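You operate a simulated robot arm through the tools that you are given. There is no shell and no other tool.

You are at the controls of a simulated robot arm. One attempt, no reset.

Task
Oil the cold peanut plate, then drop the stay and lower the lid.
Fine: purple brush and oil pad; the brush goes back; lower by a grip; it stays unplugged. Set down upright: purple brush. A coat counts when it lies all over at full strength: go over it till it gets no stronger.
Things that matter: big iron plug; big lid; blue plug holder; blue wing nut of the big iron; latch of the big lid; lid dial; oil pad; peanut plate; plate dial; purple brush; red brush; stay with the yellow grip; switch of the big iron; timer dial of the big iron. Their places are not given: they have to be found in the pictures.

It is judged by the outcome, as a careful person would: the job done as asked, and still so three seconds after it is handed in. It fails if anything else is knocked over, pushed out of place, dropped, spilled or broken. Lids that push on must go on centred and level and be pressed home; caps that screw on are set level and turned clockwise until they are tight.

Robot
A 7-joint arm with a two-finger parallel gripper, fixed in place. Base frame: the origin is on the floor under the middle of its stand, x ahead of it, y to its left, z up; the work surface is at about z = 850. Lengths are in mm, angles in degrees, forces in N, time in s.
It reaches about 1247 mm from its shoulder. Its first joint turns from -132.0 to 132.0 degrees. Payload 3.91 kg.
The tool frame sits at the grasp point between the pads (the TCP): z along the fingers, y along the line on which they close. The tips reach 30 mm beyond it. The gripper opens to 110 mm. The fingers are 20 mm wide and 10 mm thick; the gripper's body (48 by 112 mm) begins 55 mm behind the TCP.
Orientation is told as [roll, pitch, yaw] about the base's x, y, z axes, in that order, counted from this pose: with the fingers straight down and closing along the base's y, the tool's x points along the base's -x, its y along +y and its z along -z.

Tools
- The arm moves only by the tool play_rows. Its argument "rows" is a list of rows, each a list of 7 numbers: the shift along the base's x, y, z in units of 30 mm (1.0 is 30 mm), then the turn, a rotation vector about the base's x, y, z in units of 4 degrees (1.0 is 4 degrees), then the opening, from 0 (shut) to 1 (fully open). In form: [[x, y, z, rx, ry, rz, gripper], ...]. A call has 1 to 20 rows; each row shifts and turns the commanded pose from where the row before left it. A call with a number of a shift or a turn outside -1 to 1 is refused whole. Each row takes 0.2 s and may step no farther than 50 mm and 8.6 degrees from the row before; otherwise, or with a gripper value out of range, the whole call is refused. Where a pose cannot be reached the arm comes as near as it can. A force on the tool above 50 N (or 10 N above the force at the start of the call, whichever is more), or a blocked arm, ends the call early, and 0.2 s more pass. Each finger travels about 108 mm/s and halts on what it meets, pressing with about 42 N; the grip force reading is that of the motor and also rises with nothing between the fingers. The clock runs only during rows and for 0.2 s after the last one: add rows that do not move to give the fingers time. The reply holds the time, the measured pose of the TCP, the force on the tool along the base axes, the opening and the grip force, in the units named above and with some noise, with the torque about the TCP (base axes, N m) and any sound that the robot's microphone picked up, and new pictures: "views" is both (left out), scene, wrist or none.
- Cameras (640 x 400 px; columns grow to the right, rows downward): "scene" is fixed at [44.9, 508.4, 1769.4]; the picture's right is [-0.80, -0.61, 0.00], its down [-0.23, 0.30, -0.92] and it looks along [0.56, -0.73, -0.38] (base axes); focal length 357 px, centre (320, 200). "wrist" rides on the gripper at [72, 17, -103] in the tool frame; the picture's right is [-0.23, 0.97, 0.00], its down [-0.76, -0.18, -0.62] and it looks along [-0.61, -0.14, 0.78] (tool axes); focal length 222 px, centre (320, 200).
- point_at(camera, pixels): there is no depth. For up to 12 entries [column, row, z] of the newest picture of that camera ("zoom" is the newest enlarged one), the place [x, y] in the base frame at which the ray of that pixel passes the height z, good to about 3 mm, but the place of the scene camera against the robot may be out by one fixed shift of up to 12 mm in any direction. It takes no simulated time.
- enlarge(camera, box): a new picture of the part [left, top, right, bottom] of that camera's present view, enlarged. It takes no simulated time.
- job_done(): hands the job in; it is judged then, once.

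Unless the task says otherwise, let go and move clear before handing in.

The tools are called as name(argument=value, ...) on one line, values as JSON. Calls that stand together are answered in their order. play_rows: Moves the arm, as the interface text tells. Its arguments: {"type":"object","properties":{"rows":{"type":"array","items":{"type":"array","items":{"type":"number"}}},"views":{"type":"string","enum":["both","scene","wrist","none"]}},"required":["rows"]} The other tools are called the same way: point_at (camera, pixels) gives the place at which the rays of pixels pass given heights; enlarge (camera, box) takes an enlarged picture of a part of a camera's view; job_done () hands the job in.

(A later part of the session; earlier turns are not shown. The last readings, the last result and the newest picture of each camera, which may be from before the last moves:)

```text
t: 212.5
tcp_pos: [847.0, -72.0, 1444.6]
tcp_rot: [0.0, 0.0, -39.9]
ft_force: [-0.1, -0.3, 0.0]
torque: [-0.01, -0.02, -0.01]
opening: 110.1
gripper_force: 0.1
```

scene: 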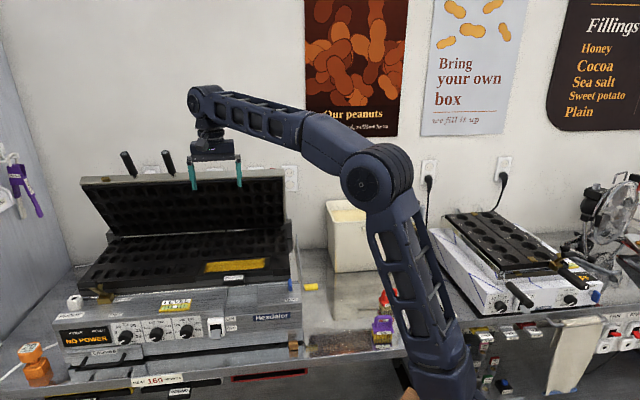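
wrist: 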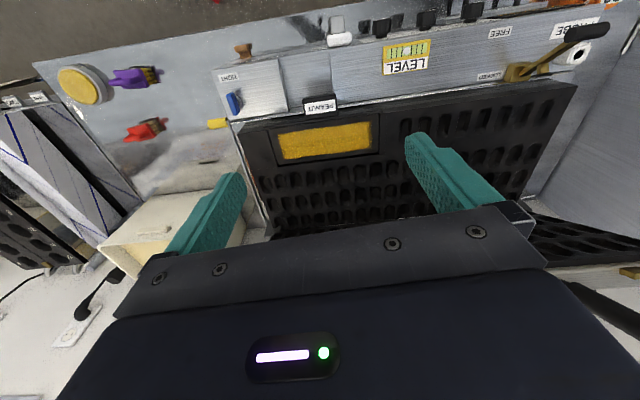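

Yaw −40° is reachable and I see the iron from the front. Let me look at the latch (wrist (540,60)) while here.

enlarge(camera="wrist", box=[460, 0, 640, 115])

enlarge(camera="scene", box=[50, 270, 170, 350])

```text
3.48 times, centred on (550, 58) of wrist
```

zoom: 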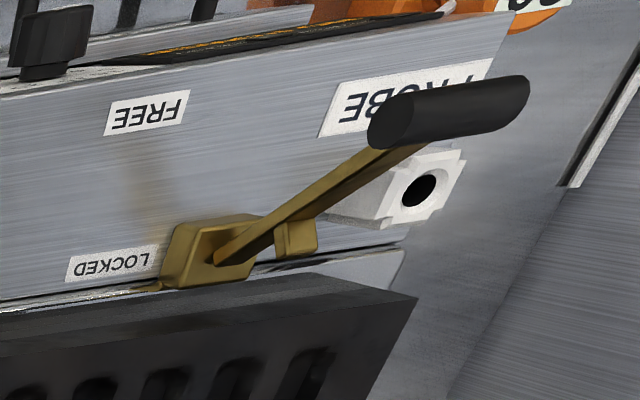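

```text
5.00 times, centred on (110, 310) of scene
```

zoom: 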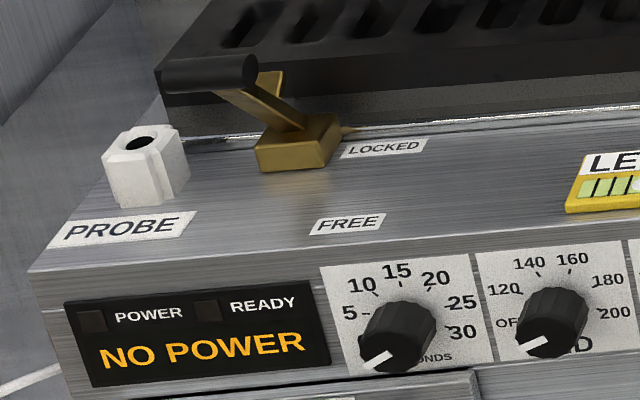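

The latch lever stands raised beside the LOCKED mark; I'll watch for contact when the lid gets low. Now to a viewing pose in front of the handles, tilting the fingers toward them.

play_rows(rows=[[0.5, 0.2, 0.3, 0, 0, -0.65, 1], [0.5, 0.2, 0.3, 0, 0, -0.65, 1], [0.6, 0.2, 0.2, -0.884, -0.884, 0, 1], [0.6, 0.2, 0.2, -0.884, -0.884, 0, 1], [0.6, 0.2, 0.2, -0.884, -0.884, 0, 1], [0.6, 0.2, 0.2, -0.884, -0.884, 0, 1], [0.5, 0.2, 0.2, -0.884, -0.884, 0, 1], [0.4, 0.2, 0.2, -0.884, -0.884, 0, 1], [0.3, 0.2, 0.1, -0.884, -0.884, 0, 1], [0.3, 0.2, 0.1, -0.884, -0.884, 0, 1]], views="both")

enlarge(camera="wrist", box=[180, 60, 640, 260])

```text
t: 214.7
tcp_pos: [994.8, -11.3, 1505.7]
tcp_rot: [0.1, -40.2, -45.2]
ft_force: [0.2, -1.3, -0.2]
torque: [0.02, 0.0, -0.01]
opening: 109.8
gripper_force: 0.0
```

scene: 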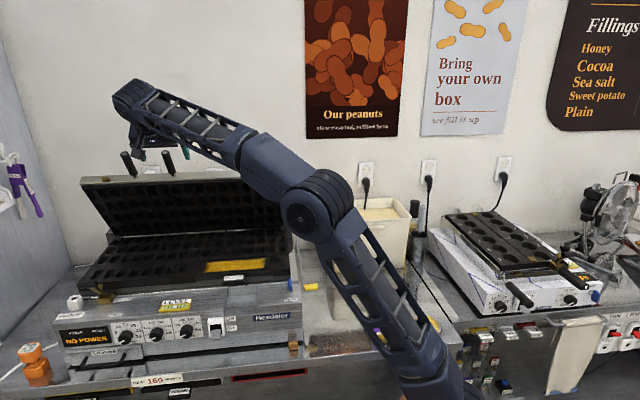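
wrist: 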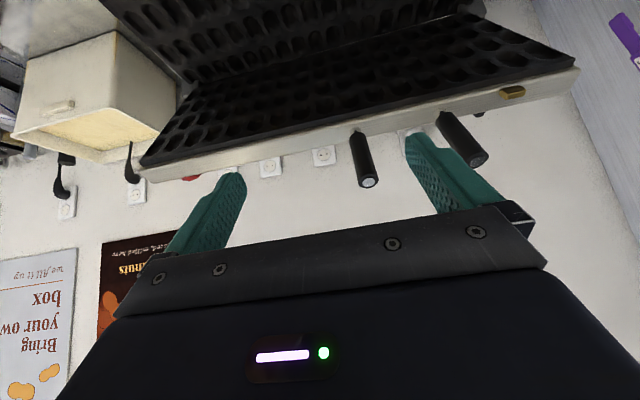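

```text
1.39 times, centred on (410, 160) of wrist
```

zoom: 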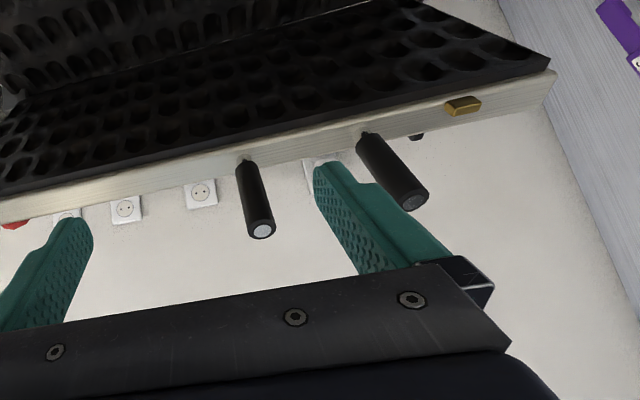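

Handles are visible: right handle base (355,133), tip (369,182) in the wrist view. I'll shift 60 mm along u for a second view to triangulate precisely.

play_rows(rows=[[0.707, 0.707, 0, 0, 0, 0, 1], [0.707, 0.707, 0, 0, 0, 0, 1], [0, 0, 0, 0, 0, 0, 1]], views="wrist")

enlarge(camera="wrist", box=[240, 60, 480, 220])

```text
t: 215.5
tcp_pos: [1036.6, 31.4, 1503.7]
tcp_rot: [0.0, -40.1, -45.1]
ft_force: [0.1, 0.0, -0.5]
torque: [0.01, -0.01, 0.03]
opening: 109.9
gripper_force: 0.0
```

wrist: 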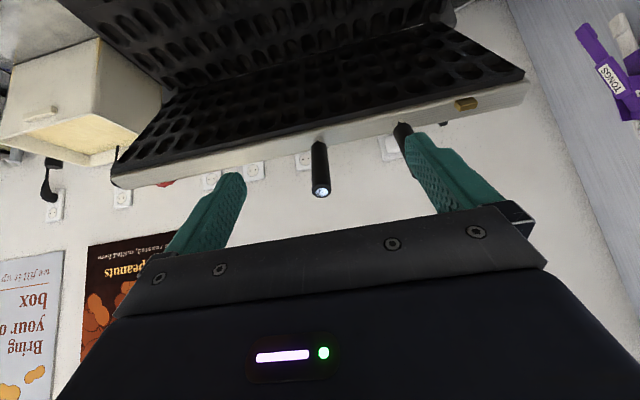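

```text
2.50 times, centred on (360, 140) of wrist
```

zoom: 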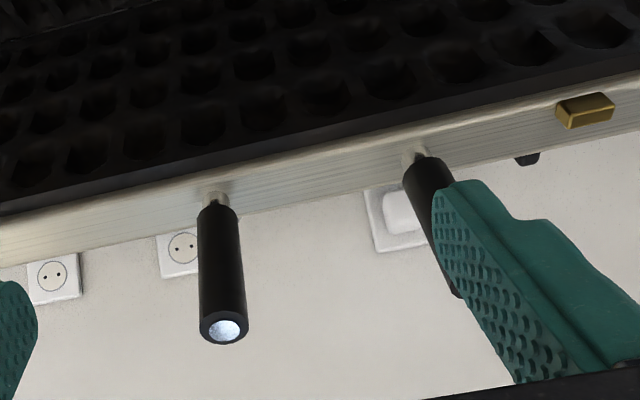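

Triangulated: the right handle runs from base (u738, v904, z1384) to tip (u737, v864, z1470). I'll move to a pre-grasp point with open fingers straddling its tip.

play_rows(rows=[[0.533, -0.703, -0.16, 0, 0, 0, 1], [0.533, -0.703, -0.16, 0, 0, 0, 1], [0.533, -0.703, -0.16, 0, 0, 0, 1], [0.533, -0.703, -0.16, 0, 0, 0, 1], [0.4, -0.53, -0.1, 0, 0, 0, 1], [0, 0, 0, 0, 0, 0, 1]], views="both")

enlarge(camera="wrist", box=[200, 60, 440, 240])

enlarge(camera="scene", box=[90, 90, 230, 200])

```text
t: 216.9
tcp_pos: [1094.4, -71.8, 1469.0]
tcp_rot: [0.1, -40.0, -45.1]
ft_force: [-1.3, -0.1, 0.2]
torque: [0.02, 0.0, 0.06]
opening: 109.9
gripper_force: 0.2
out of reach, approached as far as the arm can: row 3, 4, 5
```

scene: 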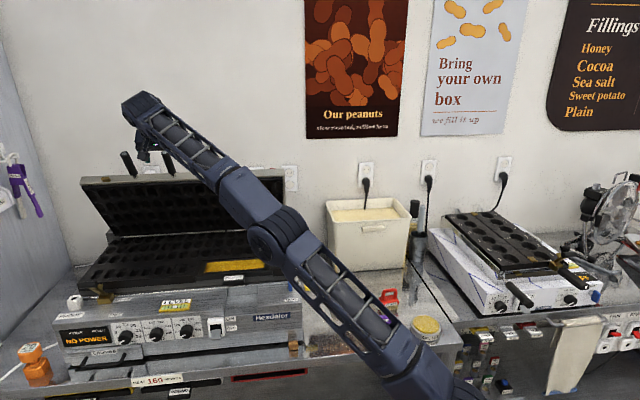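
wrist: 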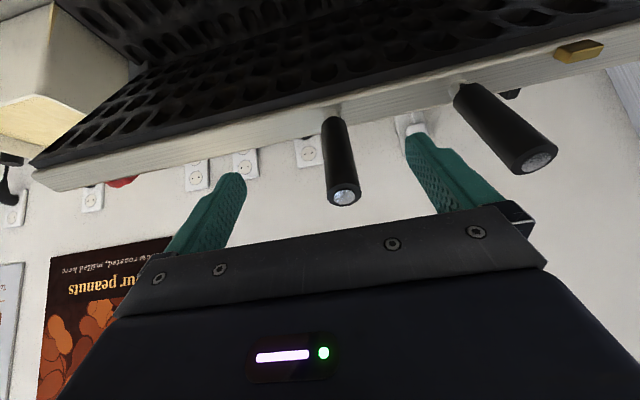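

```text
2.22 times, centred on (320, 150) of wrist
```

zoom: 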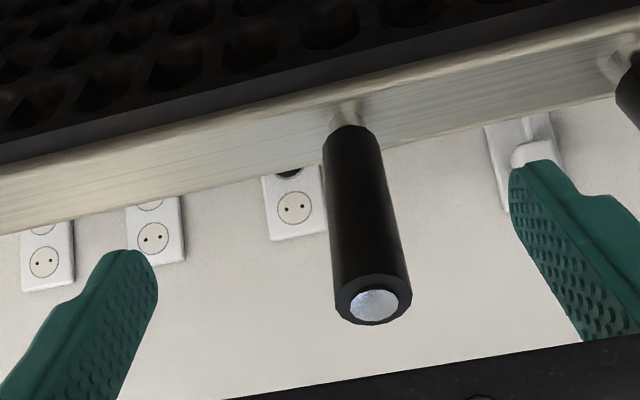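

```text
3.64 times, centred on (160, 145) of scene
```

zoom: 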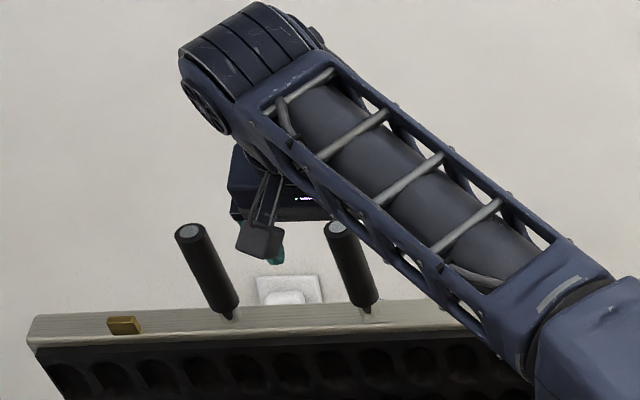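

This orientation runs out of reach; pointing the fingers more horizontally (20° down) gains reach. I'll rotate in place and re-centre on the handle.

play_rows(rows=[[-0.1, 0.1, 0, -0.884, -0.884, 0, 1], [-0.1, 0.1, 0, -0.884, -0.884, 0, 1], [0.06, 0.06, -0.1, -0.884, -0.884, 0, 1], [0.06, 0.06, -0.1, -0.884, -0.884, 0, 1], [0.06, 0.06, -0.1, -0.884, -0.884, 0, 1], [0.06, 0.06, -0.1, -0.884, -0.884, 0, 1], [0, 0, 0, 0, 0, 0, 1]], views="both")

enlarge(camera="wrist", box=[200, 60, 440, 240])

```text
t: 218.5
tcp_pos: [1096.0, -59.8, 1456.9]
tcp_rot: [0.1, -70.2, -45.2]
ft_force: [-0.5, 0.4, 0.1]
torque: [0.01, 0.02, -0.02]
opening: 110.1
gripper_force: 0.1
```

scene: 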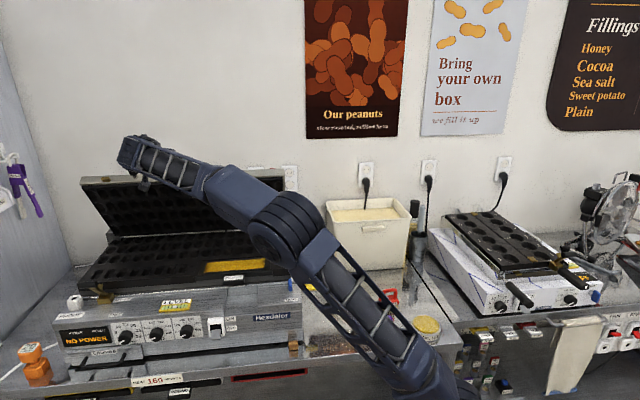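
wrist: 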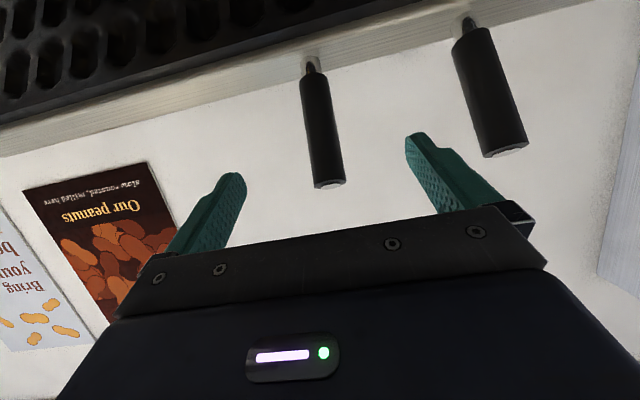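

```text
2.22 times, centred on (320, 150) of wrist
```

zoom: 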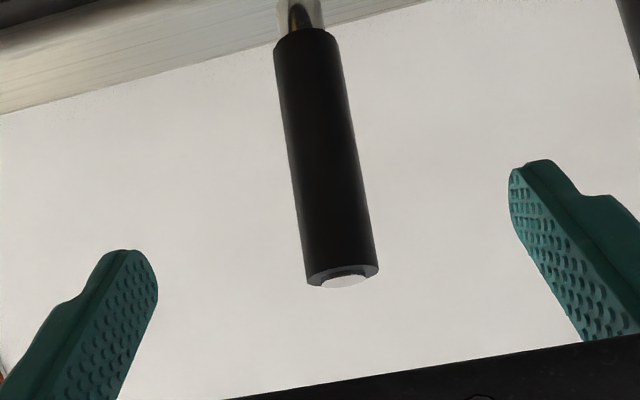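

Reachable now. The handle's tip is at (u735, v864, z1469), between the open fingers; I move in to put the handle between the pads.

play_rows(rows=[[0.51, -0.466, -0.246, 0, 0, 0, 1], [0.51, -0.466, -0.246, 0, 0, 0, 1], [0.51, -0.466, -0.246, 0, 0, 0, 1], [0, 0, 0, 0, 0, 0, 1]], views="both")

enlarge(camera="wrist", box=[200, 60, 440, 240])

```text
t: 219.5
tcp_pos: [1142.4, -101.7, 1434.5]
tcp_rot: [0.2, -70.1, -45.2]
ft_force: [-0.4, -0.2, -0.4]
torque: [-0.03, -0.02, -0.01]
opening: 110.0
gripper_force: 0.1
```

scene: 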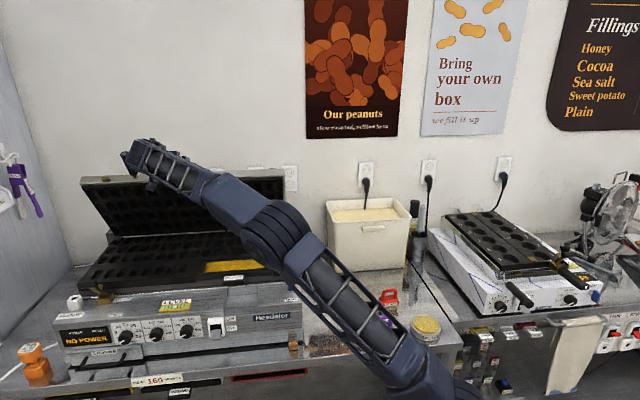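
wrist: 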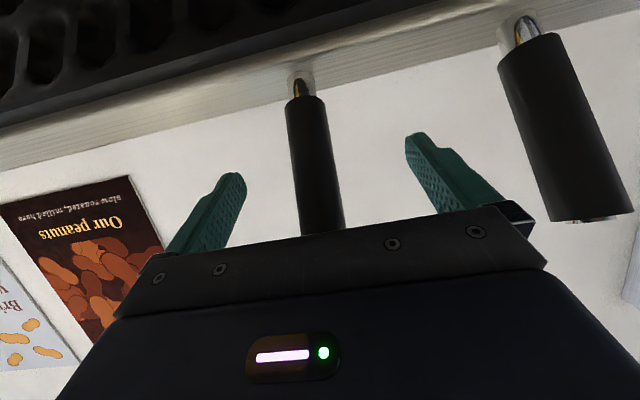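

```text
2.22 times, centred on (320, 150) of wrist
```

zoom: 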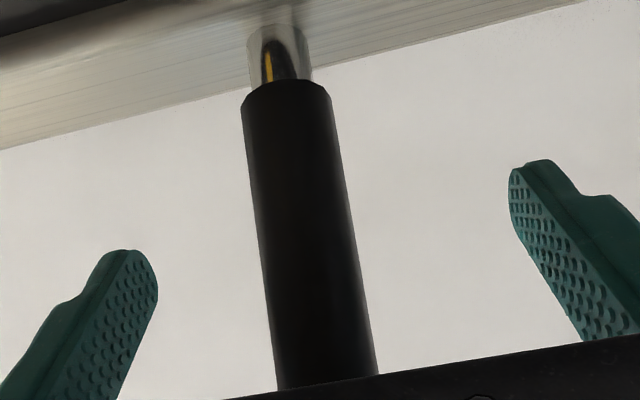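

The handle is centred between the fingers. I close on it.

play_rows(rows=[[0, 0, 0, 0, 0, 0, 0.6], [0, 0, 0, 0, 0, 0, 0.35], [0, 0, 0, 0, 0, 0, 0.1], [0, 0, 0, 0, 0, 0, 0], [0, 0, 0, 0, 0, 0, 0], [0, 0, 0, 0, 0, 0, 0]], views="wrist")

enlarge(camera="wrist", box=[200, 60, 440, 240])

```text
t: 220.9
tcp_pos: [1144.1, -101.9, 1434.3]
tcp_rot: [0.2, -70.1, -45.3]
ft_force: [-15.8, -14.4, -2.8]
torque: [0.35, 0.48, -0.3]
opening: 26.0
gripper_force: 45.4
```

wrist: 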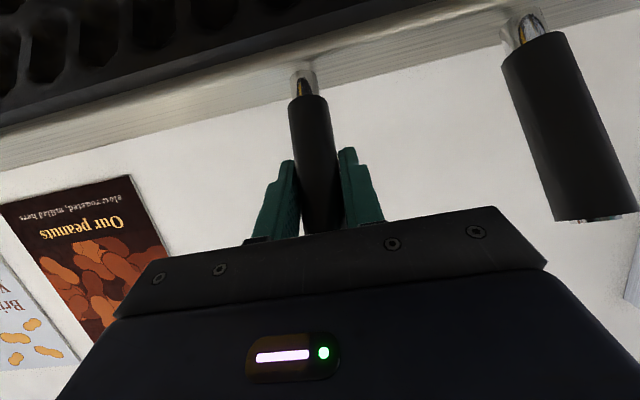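

```text
2.22 times, centred on (320, 150) of wrist
```

zoom: 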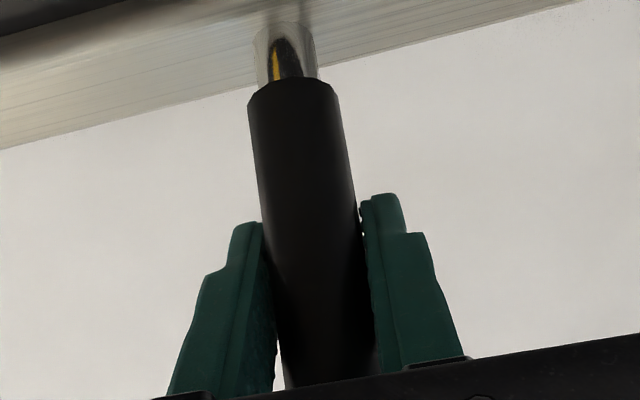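

Gripped (26 mm). I relieve the side load and start lowering with a small step along the expected tangent (forward-down), reading the forces.

play_rows(rows=[[-0.035, -0.035, 0, 0, 0, 0, 0], [0, 0, 0, 0, 0, 0, 0]], views="none")

play_rows(rows=[[-0.062, 0.062, -0.049, 0, 0, 0, 0], [-0.062, 0.062, -0.049, 0, 0, 0, 0], [0, 0, 0, 0, 0, 0, 0]], views="none")

```text
t: 221.5
tcp_pos: [1142.7, -102.5, 1434.5]
tcp_rot: [0.2, -70.0, -45.1]
ft_force: [-0.8, -8.9, -2.8]
torque: [-1.11, -0.78, 0.05]
opening: 26.0
gripper_force: 45.1
```

```text
t: 222.3
tcp_pos: [1138.7, -98.6, 1431.3]
tcp_rot: [0.4, -70.0, -45.2]
ft_force: [8.6, 0.9, 2.9]
torque: [-1.09, -0.82, -0.06]
opening: 26.0
gripper_force: 45.3
```

play_rows(rows=[[-0.09, 0.09, -0.073, 0, 0, 0, 0], [-0.09, 0.09, -0.073, 0, 0, 0, 0], [-0.09, 0.09, -0.073, 0, 0, 0, 0], [-0.09, 0.09, -0.073, 0, 0, 0, 0], [0, 0, 0, 0, 0, 0, 0]], views="both")

enlarge(camera="scene", box=[60, 140, 310, 300])

```text
t: 223.5
tcp_pos: [1127.4, -87.7, 1423.5]
tcp_rot: [0.4, -70.1, -45.4]
ft_force: [10.0, 8.6, 5.9]
torque: [-0.74, -0.56, -0.18]
opening: 25.9
gripper_force: 45.2
```

scene: 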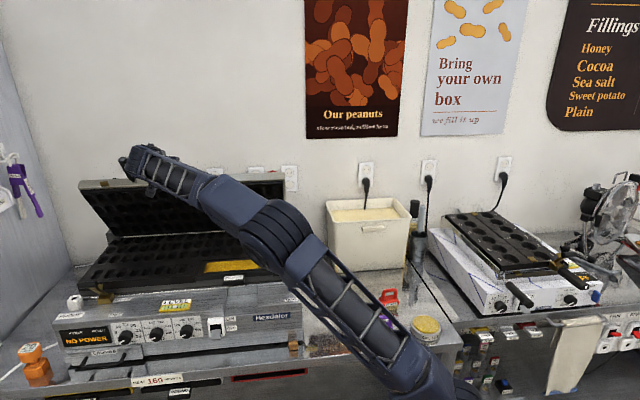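
wrist: 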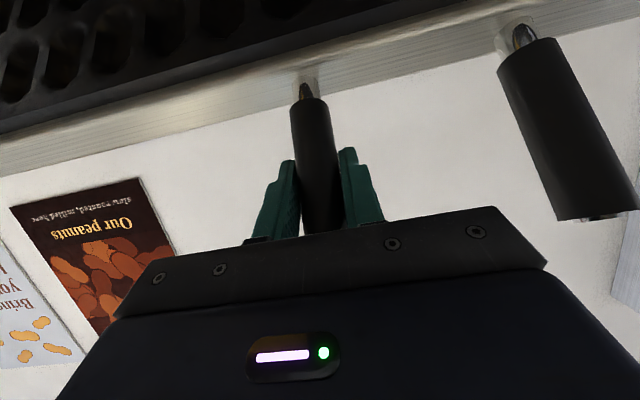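

```text
2.50 times, centred on (185, 220) of scene
```

zoom: 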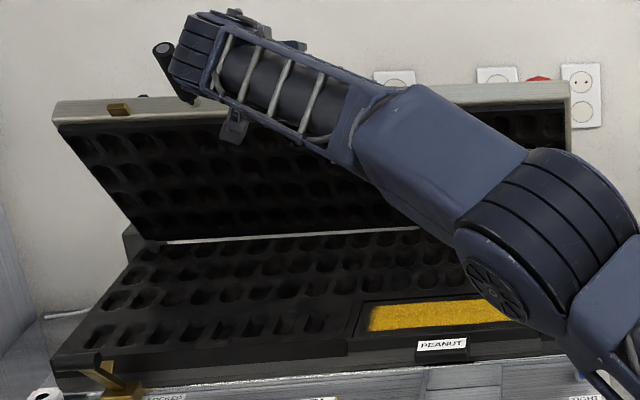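

The lid follows with only ~8 N and the path fits a hinge at about (v1057, z1069), radius 406. I continue lowering along that arc in small checked segments.

play_rows(rows=[[-0.12, 0.147, -0.112, 0, 0, 0, 0], [-0.134, 0.134, -0.112, 0, 0, 0, 0], [-0.134, 0.134, -0.112, 0, 0, 0, 0], [-0.14, 0.14, -0.13, 0, 0, 0, 0], [-0.14, 0.14, -0.13, 0, 0, 0, 0], [-0.14, 0.14, -0.13, 0, 0, 0, 0], [0, 0, 0, 0, 0, 0, 0]], views="none")

play_rows(rows=[[-0.134, 0.134, -0.141, 0, 0, 0, 0], [-0.134, 0.134, -0.141, 0, 0, 0, 0], [-0.134, 0.134, -0.141, 0, 0, 0, 0], [0, 0, 0, 0, 0, 0, 0]], views="both")

enlarge(camera="scene", box=[60, 140, 310, 300])

```text
t: 225.1
tcp_pos: [1103.8, -61.9, 1401.9]
tcp_rot: [0.1, -70.2, -45.3]
ft_force: [4.2, -1.5, 0.5]
torque: [-0.88, -0.75, -0.06]
opening: 25.8
gripper_force: 44.5
```

```text
t: 226.1
tcp_pos: [1089.9, -50.6, 1387.9]
tcp_rot: [0.3, -70.1, -45.3]
ft_force: [5.6, -3.9, -0.1]
torque: [-1.11, -0.94, -0.13]
opening: 25.9
gripper_force: 44.7
```

scene: 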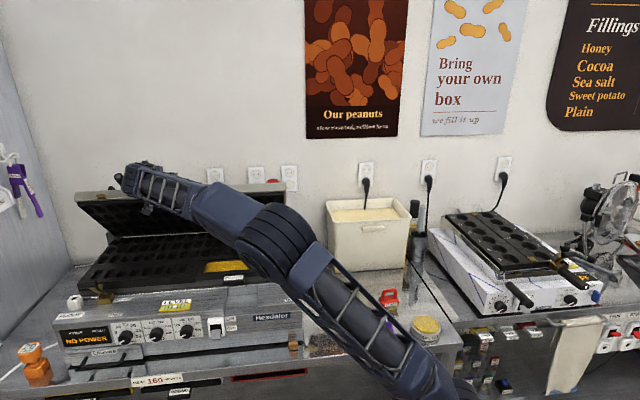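
wrist: 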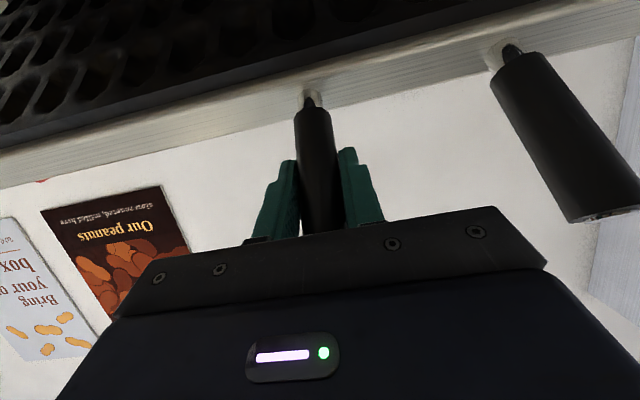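

```text
2.50 times, centred on (185, 220) of scene
```

zoom: 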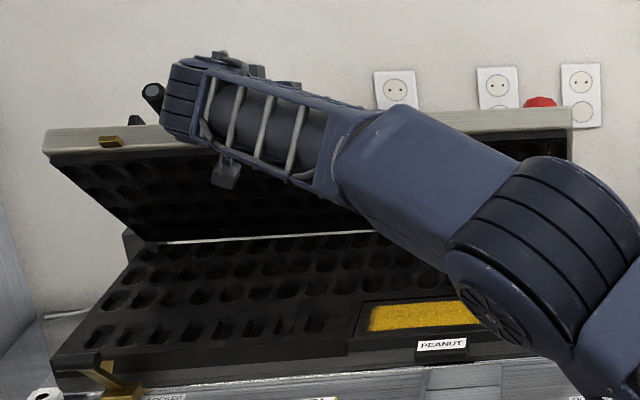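

The lid follows smoothly at ~6 N. Continuing the arc, while slowly tilting the gripper to keep the camera clear later.

play_rows(rows=[[-0.129, 0.129, -0.15, 0.08, 0.08, 0, 0], [-0.129, 0.129, -0.15, 0.08, 0.08, 0, 0], [-0.129, 0.129, -0.15, 0.08, 0.08, 0, 0], [-0.1226, 0.1226, -0.159, 0.08, 0.08, 0, 0], [-0.1226, 0.1226, -0.159, 0.08, 0.08, 0, 0], [-0.1226, 0.1226, -0.159, 0.08, 0.08, 0, 0], [-0.117, 0.117, -0.169, 0.08, 0.08, 0, 0], [-0.117, 0.117, -0.169, 0.08, 0.08, 0, 0], [-0.117, 0.117, -0.169, 0.08, 0.08, 0, 0], [0, 0, 0, 0, 0, 0, 0]], views="none")

play_rows(rows=[[-0.111, 0.111, -0.177, 0.08, 0.08, 0, 0], [-0.111, 0.111, -0.177, 0.08, 0.08, 0, 0], [-0.111, 0.111, -0.177, 0.08, 0.08, 0, 0], [-0.104, 0.104, -0.186, 0.08, 0.08, 0, 0], [-0.104, 0.104, -0.186, 0.08, 0.08, 0, 0], [-0.104, 0.104, -0.186, 0.08, 0.08, 0, 0], [0, 0, 0, 0, 0, 0, 0]], views="both")

enlarge(camera="scene", box=[60, 140, 310, 300])

```text
t: 228.3
tcp_pos: [1057.8, -16.8, 1345.4]
tcp_rot: [0.2, -66.1, -45.3]
ft_force: [8.4, 3.1, 6.4]
torque: [-1.31, -0.73, -0.43]
opening: 26.0
gripper_force: 45.2
```

```text
t: 229.9
tcp_pos: [1038.1, 1.0, 1311.4]
tcp_rot: [0.1, -63.3, -45.1]
ft_force: [0.8, -3.1, 4.0]
torque: [-0.53, -1.36, 0.5]
opening: 25.8
gripper_force: 44.9
```

scene: 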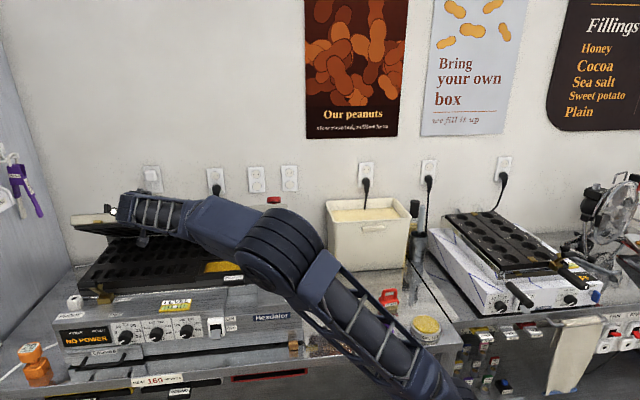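
wrist: 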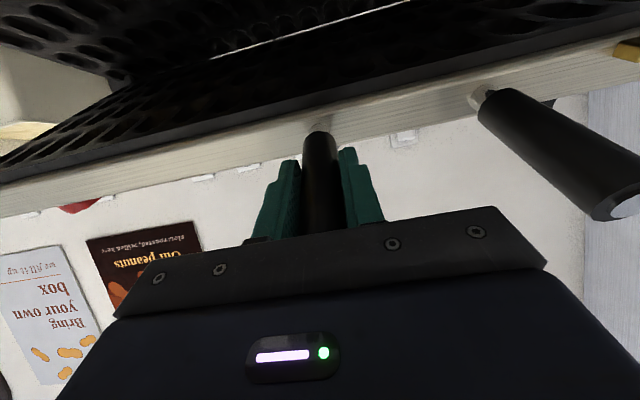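

```text
2.50 times, centred on (185, 220) of scene
```

zoom: 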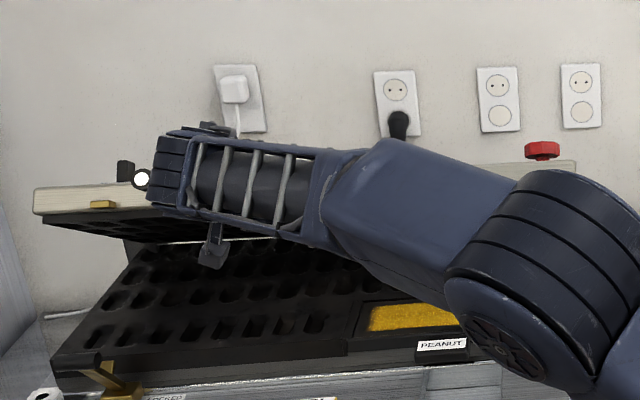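

play_rows(rows=[[-0.0974, 0.0974, -0.192, 0.08, 0.08, 0, 0], [-0.0974, 0.0974, -0.192, 0.08, 0.08, 0, 0], [-0.0974, 0.0974, -0.192, 0.08, 0.08, 0, 0], [-0.0896, 0.0896, -0.199, 0.08, 0.08, 0, 0], [-0.0896, 0.0896, -0.199, 0.08, 0.08, 0, 0], [-0.0896, 0.0896, -0.199, 0.08, 0.08, 0, 0], [0, 0, 0, 0, 0, 0, 0]], views="none")

play_rows(rows=[[-0.0825, 0.0825, -0.206, 0.08, 0.08, 0, 0], [-0.0825, 0.0825, -0.206, 0.08, 0.08, 0, 0], [-0.0825, 0.0825, -0.206, 0.08, 0.08, 0, 0], [-0.0747, 0.0747, -0.211, 0.08, 0.08, 0, 0], [-0.0747, 0.0747, -0.211, 0.08, 0.08, 0, 0], [-0.0747, 0.0747, -0.211, 0.08, 0.08, 0, 0], [0, 0, 0, 0, 0, 0, 0]], views="both")

enlarge(camera="scene", box=[60, 140, 310, 300])

```text
t: 231.5
tcp_pos: [1020.9, 18.7, 1277.2]
tcp_rot: [0.1, -60.6, -45.1]
ft_force: [3.4, 2.2, 3.8]
torque: [-1.01, -0.88, 0.0]
opening: 26.1
gripper_force: 45.4
```

```text
t: 233.1
tcp_pos: [1006.1, 32.2, 1238.8]
tcp_rot: [0.2, -57.9, -45.2]
ft_force: [3.6, 7.8, 6.0]
torque: [-1.05, -0.78, -0.12]
opening: 26.0
gripper_force: 44.9
```

scene: 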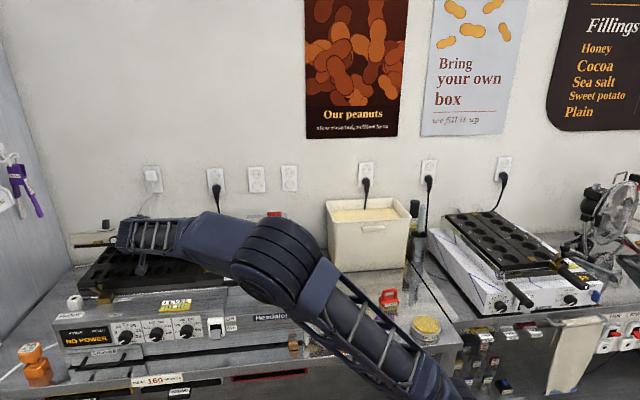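
wrist: 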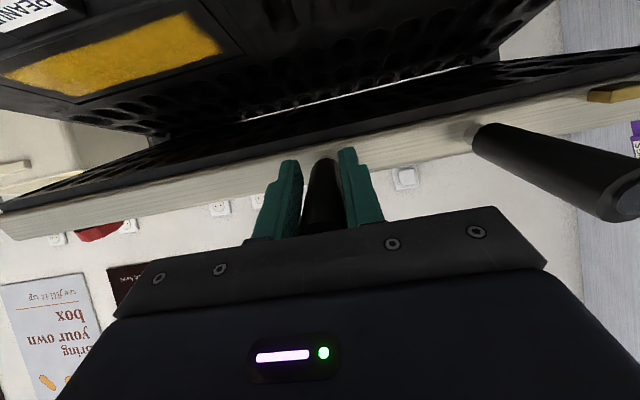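

```text
2.50 times, centred on (185, 220) of scene
```

zoom: 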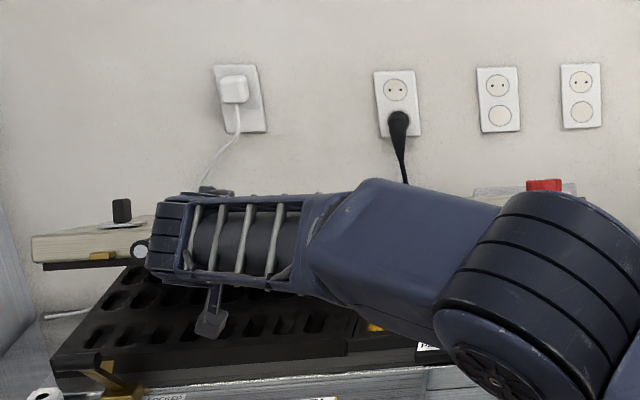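

play_rows(rows=[[-0.066, 0.066, -0.217, 0.08, 0.08, 0, 0], [-0.066, 0.066, -0.217, 0.08, 0.08, 0, 0], [-0.066, 0.066, -0.217, 0.08, 0.08, 0, 0], [-0.059, 0.059, -0.221, 0.08, 0.08, 0, 0], [-0.059, 0.059, -0.221, 0.08, 0.08, 0, 0], [-0.059, 0.059, -0.221, 0.08, 0.08, 0, 0], [0, 0, 0, 0, 0, 0, 0]], views="both")

enlarge(camera="scene", box=[50, 210, 200, 310])

enlarge(camera="wrist", box=[380, 0, 640, 200])

```text
t: 234.7
tcp_pos: [996.5, 43.5, 1199.4]
tcp_rot: [0.2, -55.2, -45.1]
ft_force: [-3.2, 6.8, 7.6]
torque: [-1.05, -0.78, -0.01]
opening: 25.5
gripper_force: 45.2
```

scene: 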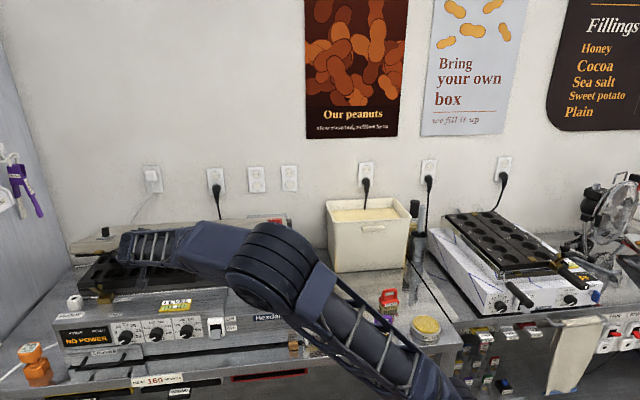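
wrist: 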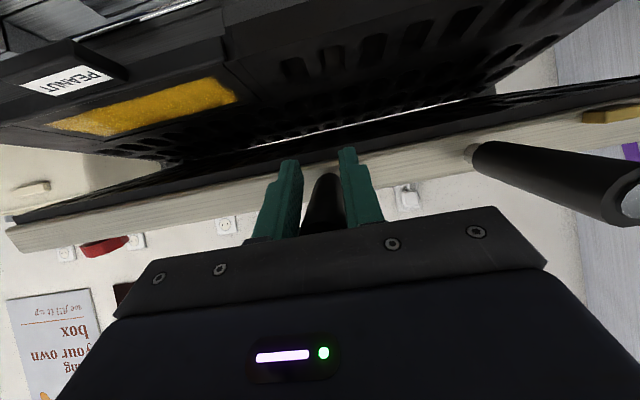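

```text
4.00 times, centred on (125, 260) of scene
```

zoom: 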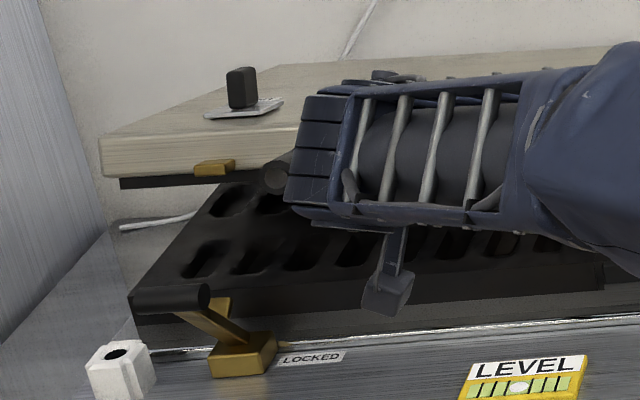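

```text
2.00 times, centred on (510, 100) of wrist
```

zoom: 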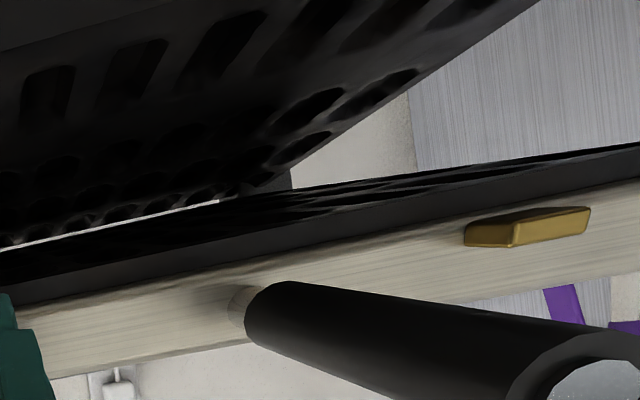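

The lid is at φ≈19°. The lid's brass catch will come down near the latch lever, so I continue in small segments and watch it closely.

play_rows(rows=[[-0.0503, 0.0503, -0.2256, 0, 0, 0, 0], [-0.0503, 0.0503, -0.2256, 0, 0, 0, 0], [-0.0503, 0.0503, -0.2256, 0, 0, 0, 0], [-0.0416, 0.0416, -0.229, 0, 0, 0, 0], [-0.0416, 0.0416, -0.229, 0, 0, 0, 0], [-0.0416, 0.0416, -0.229, 0, 0, 0, 0], [0, 0, 0, 0, 0, 0, 0]], views="both")

enlarge(camera="scene", box=[50, 210, 200, 310])

```text
t: 236.3
tcp_pos: [987.1, 52.3, 1159.6]
tcp_rot: [0.1, -55.1, -45.1]
ft_force: [3.6, 7.4, 3.5]
torque: [-0.62, -0.5, -0.1]
opening: 25.9
gripper_force: 45.1
```

scene: 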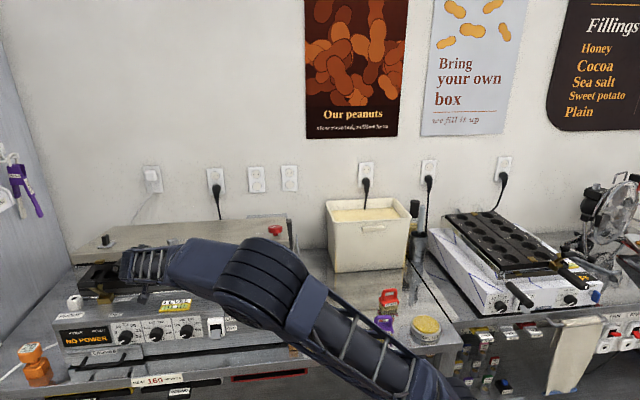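
wrist: 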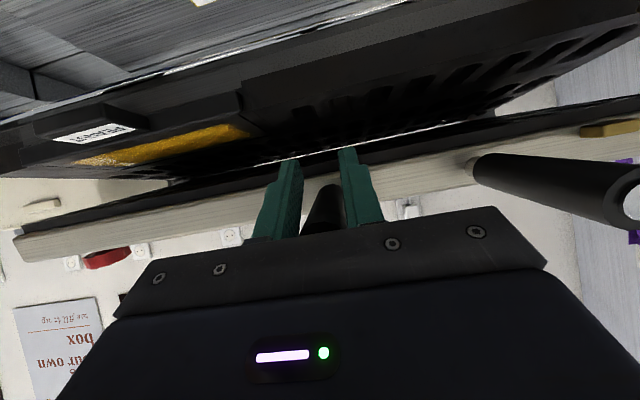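

```text
4.00 times, centred on (125, 260) of scene
```

zoom: 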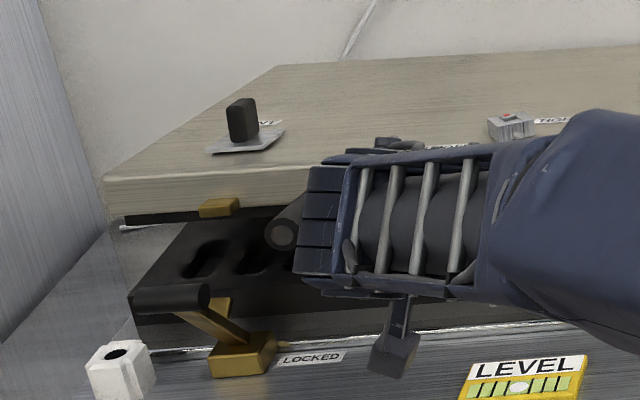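

play_rows(rows=[[-0.033, 0.033, -0.231, 0, 0, 0, 0], [-0.033, 0.033, -0.231, 0, 0, 0, 0], [-0.033, 0.033, -0.231, 0, 0, 0, 0], [0, 0, 0, 0, 0, 0, 0]], views="both")

enlarge(camera="scene", box=[50, 230, 170, 310])

enlarge(camera="wrist", box=[380, 0, 640, 200])

```text
t: 237.3
tcp_pos: [984.3, 54.6, 1137.7]
tcp_rot: [0.0, -55.2, -45.1]
ft_force: [18.6, 11.3, 3.7]
torque: [-0.86, -0.26, -0.33]
opening: 25.8
gripper_force: 45.2
```

scene: 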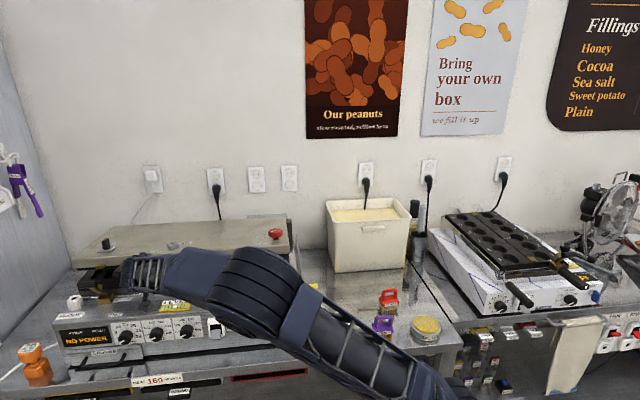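
wrist: 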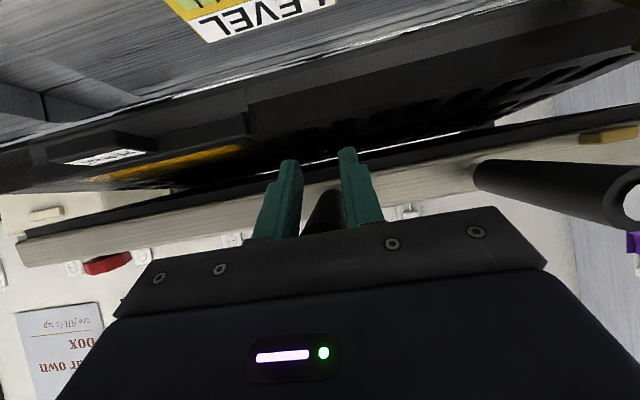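

```text
5.00 times, centred on (110, 270) of scene
```

zoom: 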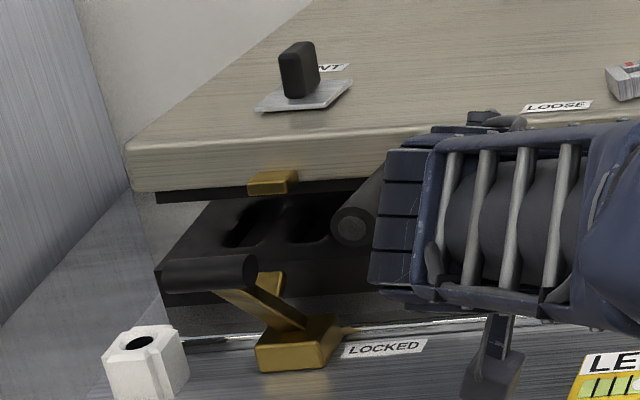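

```text
2.00 times, centred on (510, 100) of wrist
```

zoom: 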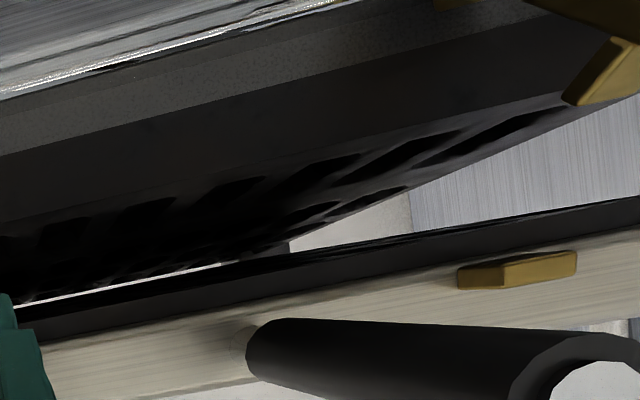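

The catch (u≈954, final z≈1098) should clear the latch hook (u≈972, z≈1077, further front). I relieve the side load and go on in small steps.

play_rows(rows=[[-0.005, 0.045, -0.233, 0, 0, 0, 0], [-0.025, 0.025, -0.233, 0, 0, 0, 0], [-0.025, 0.025, -0.233, 0, 0, 0, 0], [0, 0, 0, 0, 0, 0, 0]], views="both")

enlarge(camera="scene", box=[50, 230, 170, 310])

```text
t: 238.3
tcp_pos: [982.1, 56.1, 1117.7]
tcp_rot: [0.1, -55.2, -45.1]
ft_force: [0.7, 7.9, 5.4]
torque: [-1.03, -0.79, -0.04]
opening: 26.0
gripper_force: 45.1
```

scene: 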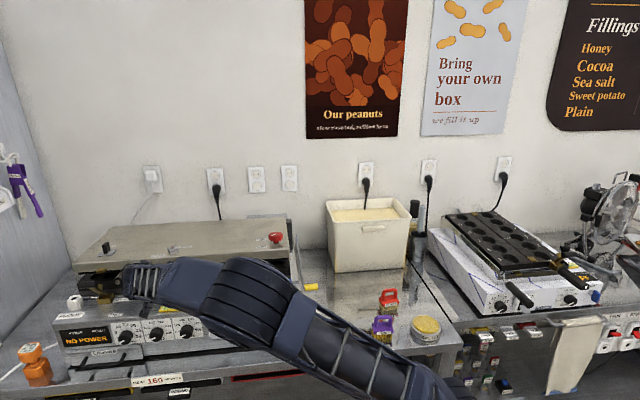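
wrist: 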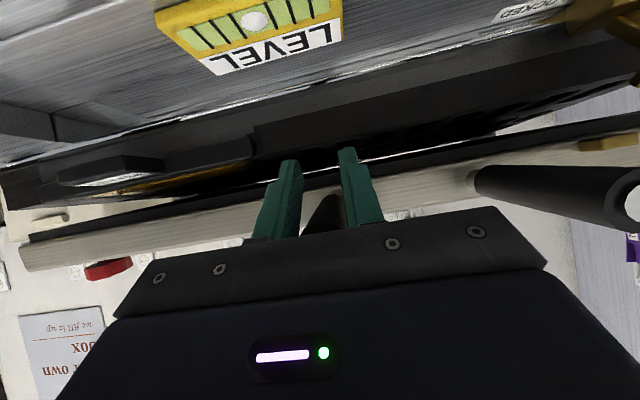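

```text
5.00 times, centred on (110, 270) of scene
```

zoom: 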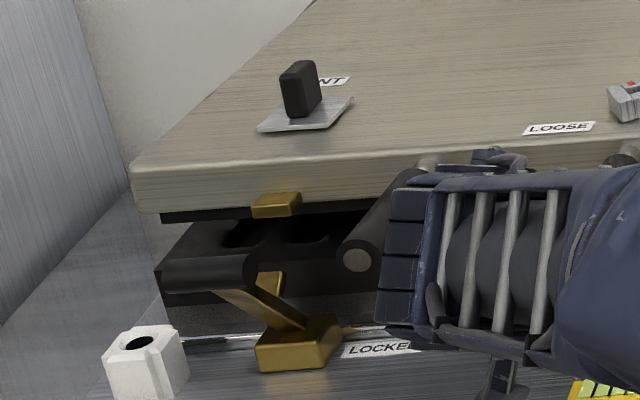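

play_rows(rows=[[-0.018, 0.018, -0.16, 0, 0, 0, 0], [-0.018, 0.018, -0.16, 0, 0, 0, 0], [-0.015, 0.015, -0.15, 0, 0, 0, 0], [0, 0, 0, 0, 0, 0, 0]], views="both")

enlarge(camera="scene", box=[50, 230, 170, 310])

```text
t: 239.3
tcp_pos: [981.1, 58.6, 1103.9]
tcp_rot: [0.1, -55.2, -45.2]
ft_force: [-0.3, -3.5, 3.3]
torque: [-0.72, -0.69, 0.03]
opening: 25.6
gripper_force: 45.0
```

scene: 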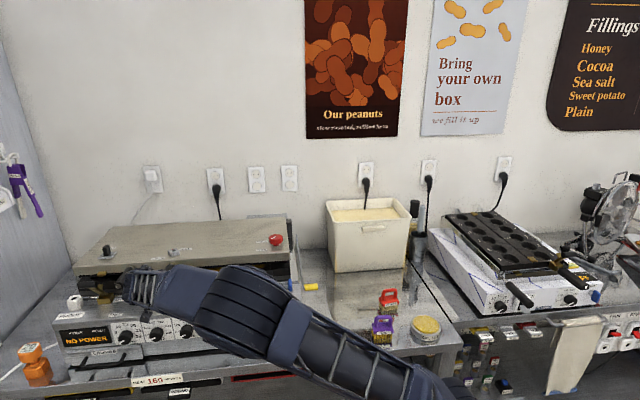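
wrist: 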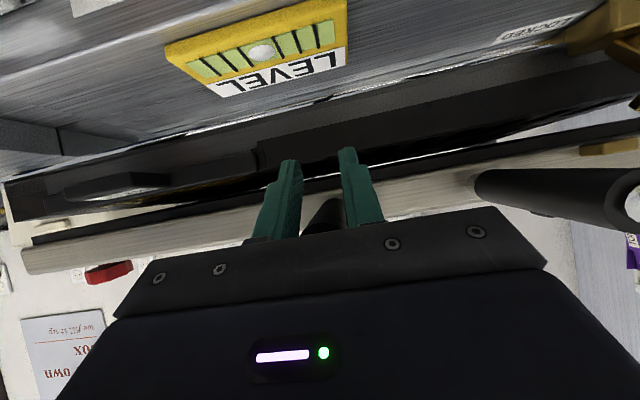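

```text
5.00 times, centred on (110, 270) of scene
```

zoom: 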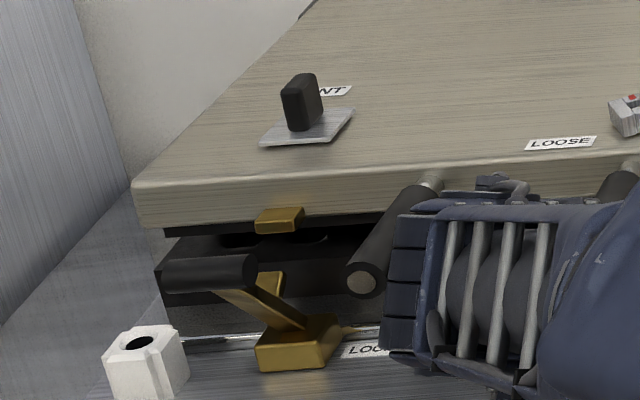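

Forces remain low; the gap is ~15–20 mm now. I continue in ~3–4 mm steps, looking for the closing contact.

play_rows(rows=[[-0.01, 0.01, -0.12, 0, 0, 0, 0], [-0.01, 0.01, -0.12, 0, 0, 0, 0], [0, 0, 0, 0, 0, 0, 0]], views="none")

play_rows(rows=[[-0.005, 0.005, -0.1, 0, 0, 0, 0], [0, 0, 0, 0, 0, 0, 0]], views="both")

enlarge(camera="scene", box=[50, 230, 170, 310])

```text
t: 240.1
tcp_pos: [980.5, 59.0, 1095.5]
tcp_rot: [0.2, -55.2, -45.2]
ft_force: [1.9, -12.5, 3.3]
torque: [-0.44, -0.84, 0.16]
opening: 25.8
gripper_force: 45.1
```

```text
t: 240.7
tcp_pos: [981.0, 58.7, 1092.2]
tcp_rot: [0.1, -55.2, -45.2]
ft_force: [3.2, -16.7, 2.3]
torque: [-0.39, -0.68, 0.29]
opening: 25.8
gripper_force: 45.1
```

scene: 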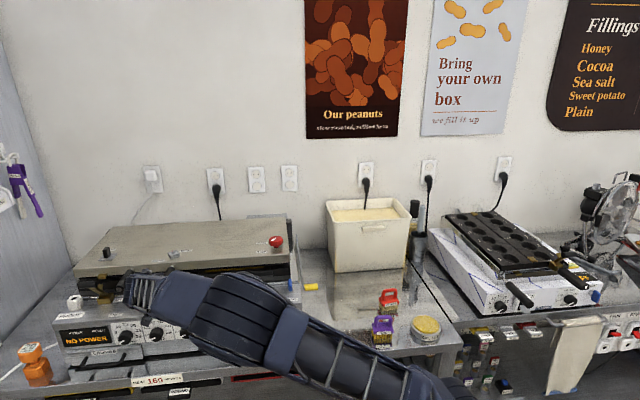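
wrist: 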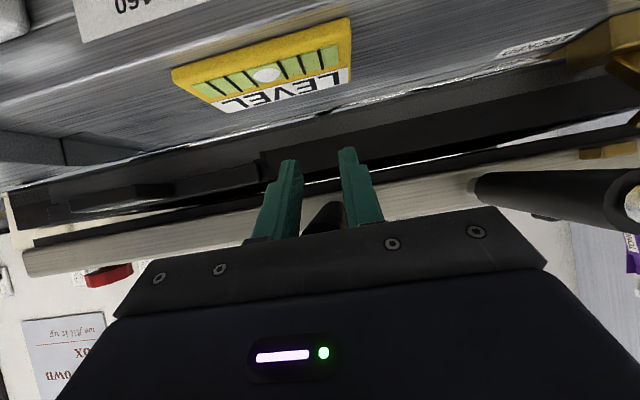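

```text
5.00 times, centred on (110, 270) of scene
```

zoom: 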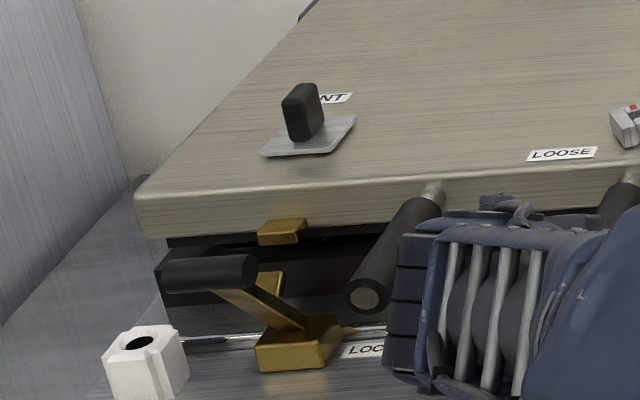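

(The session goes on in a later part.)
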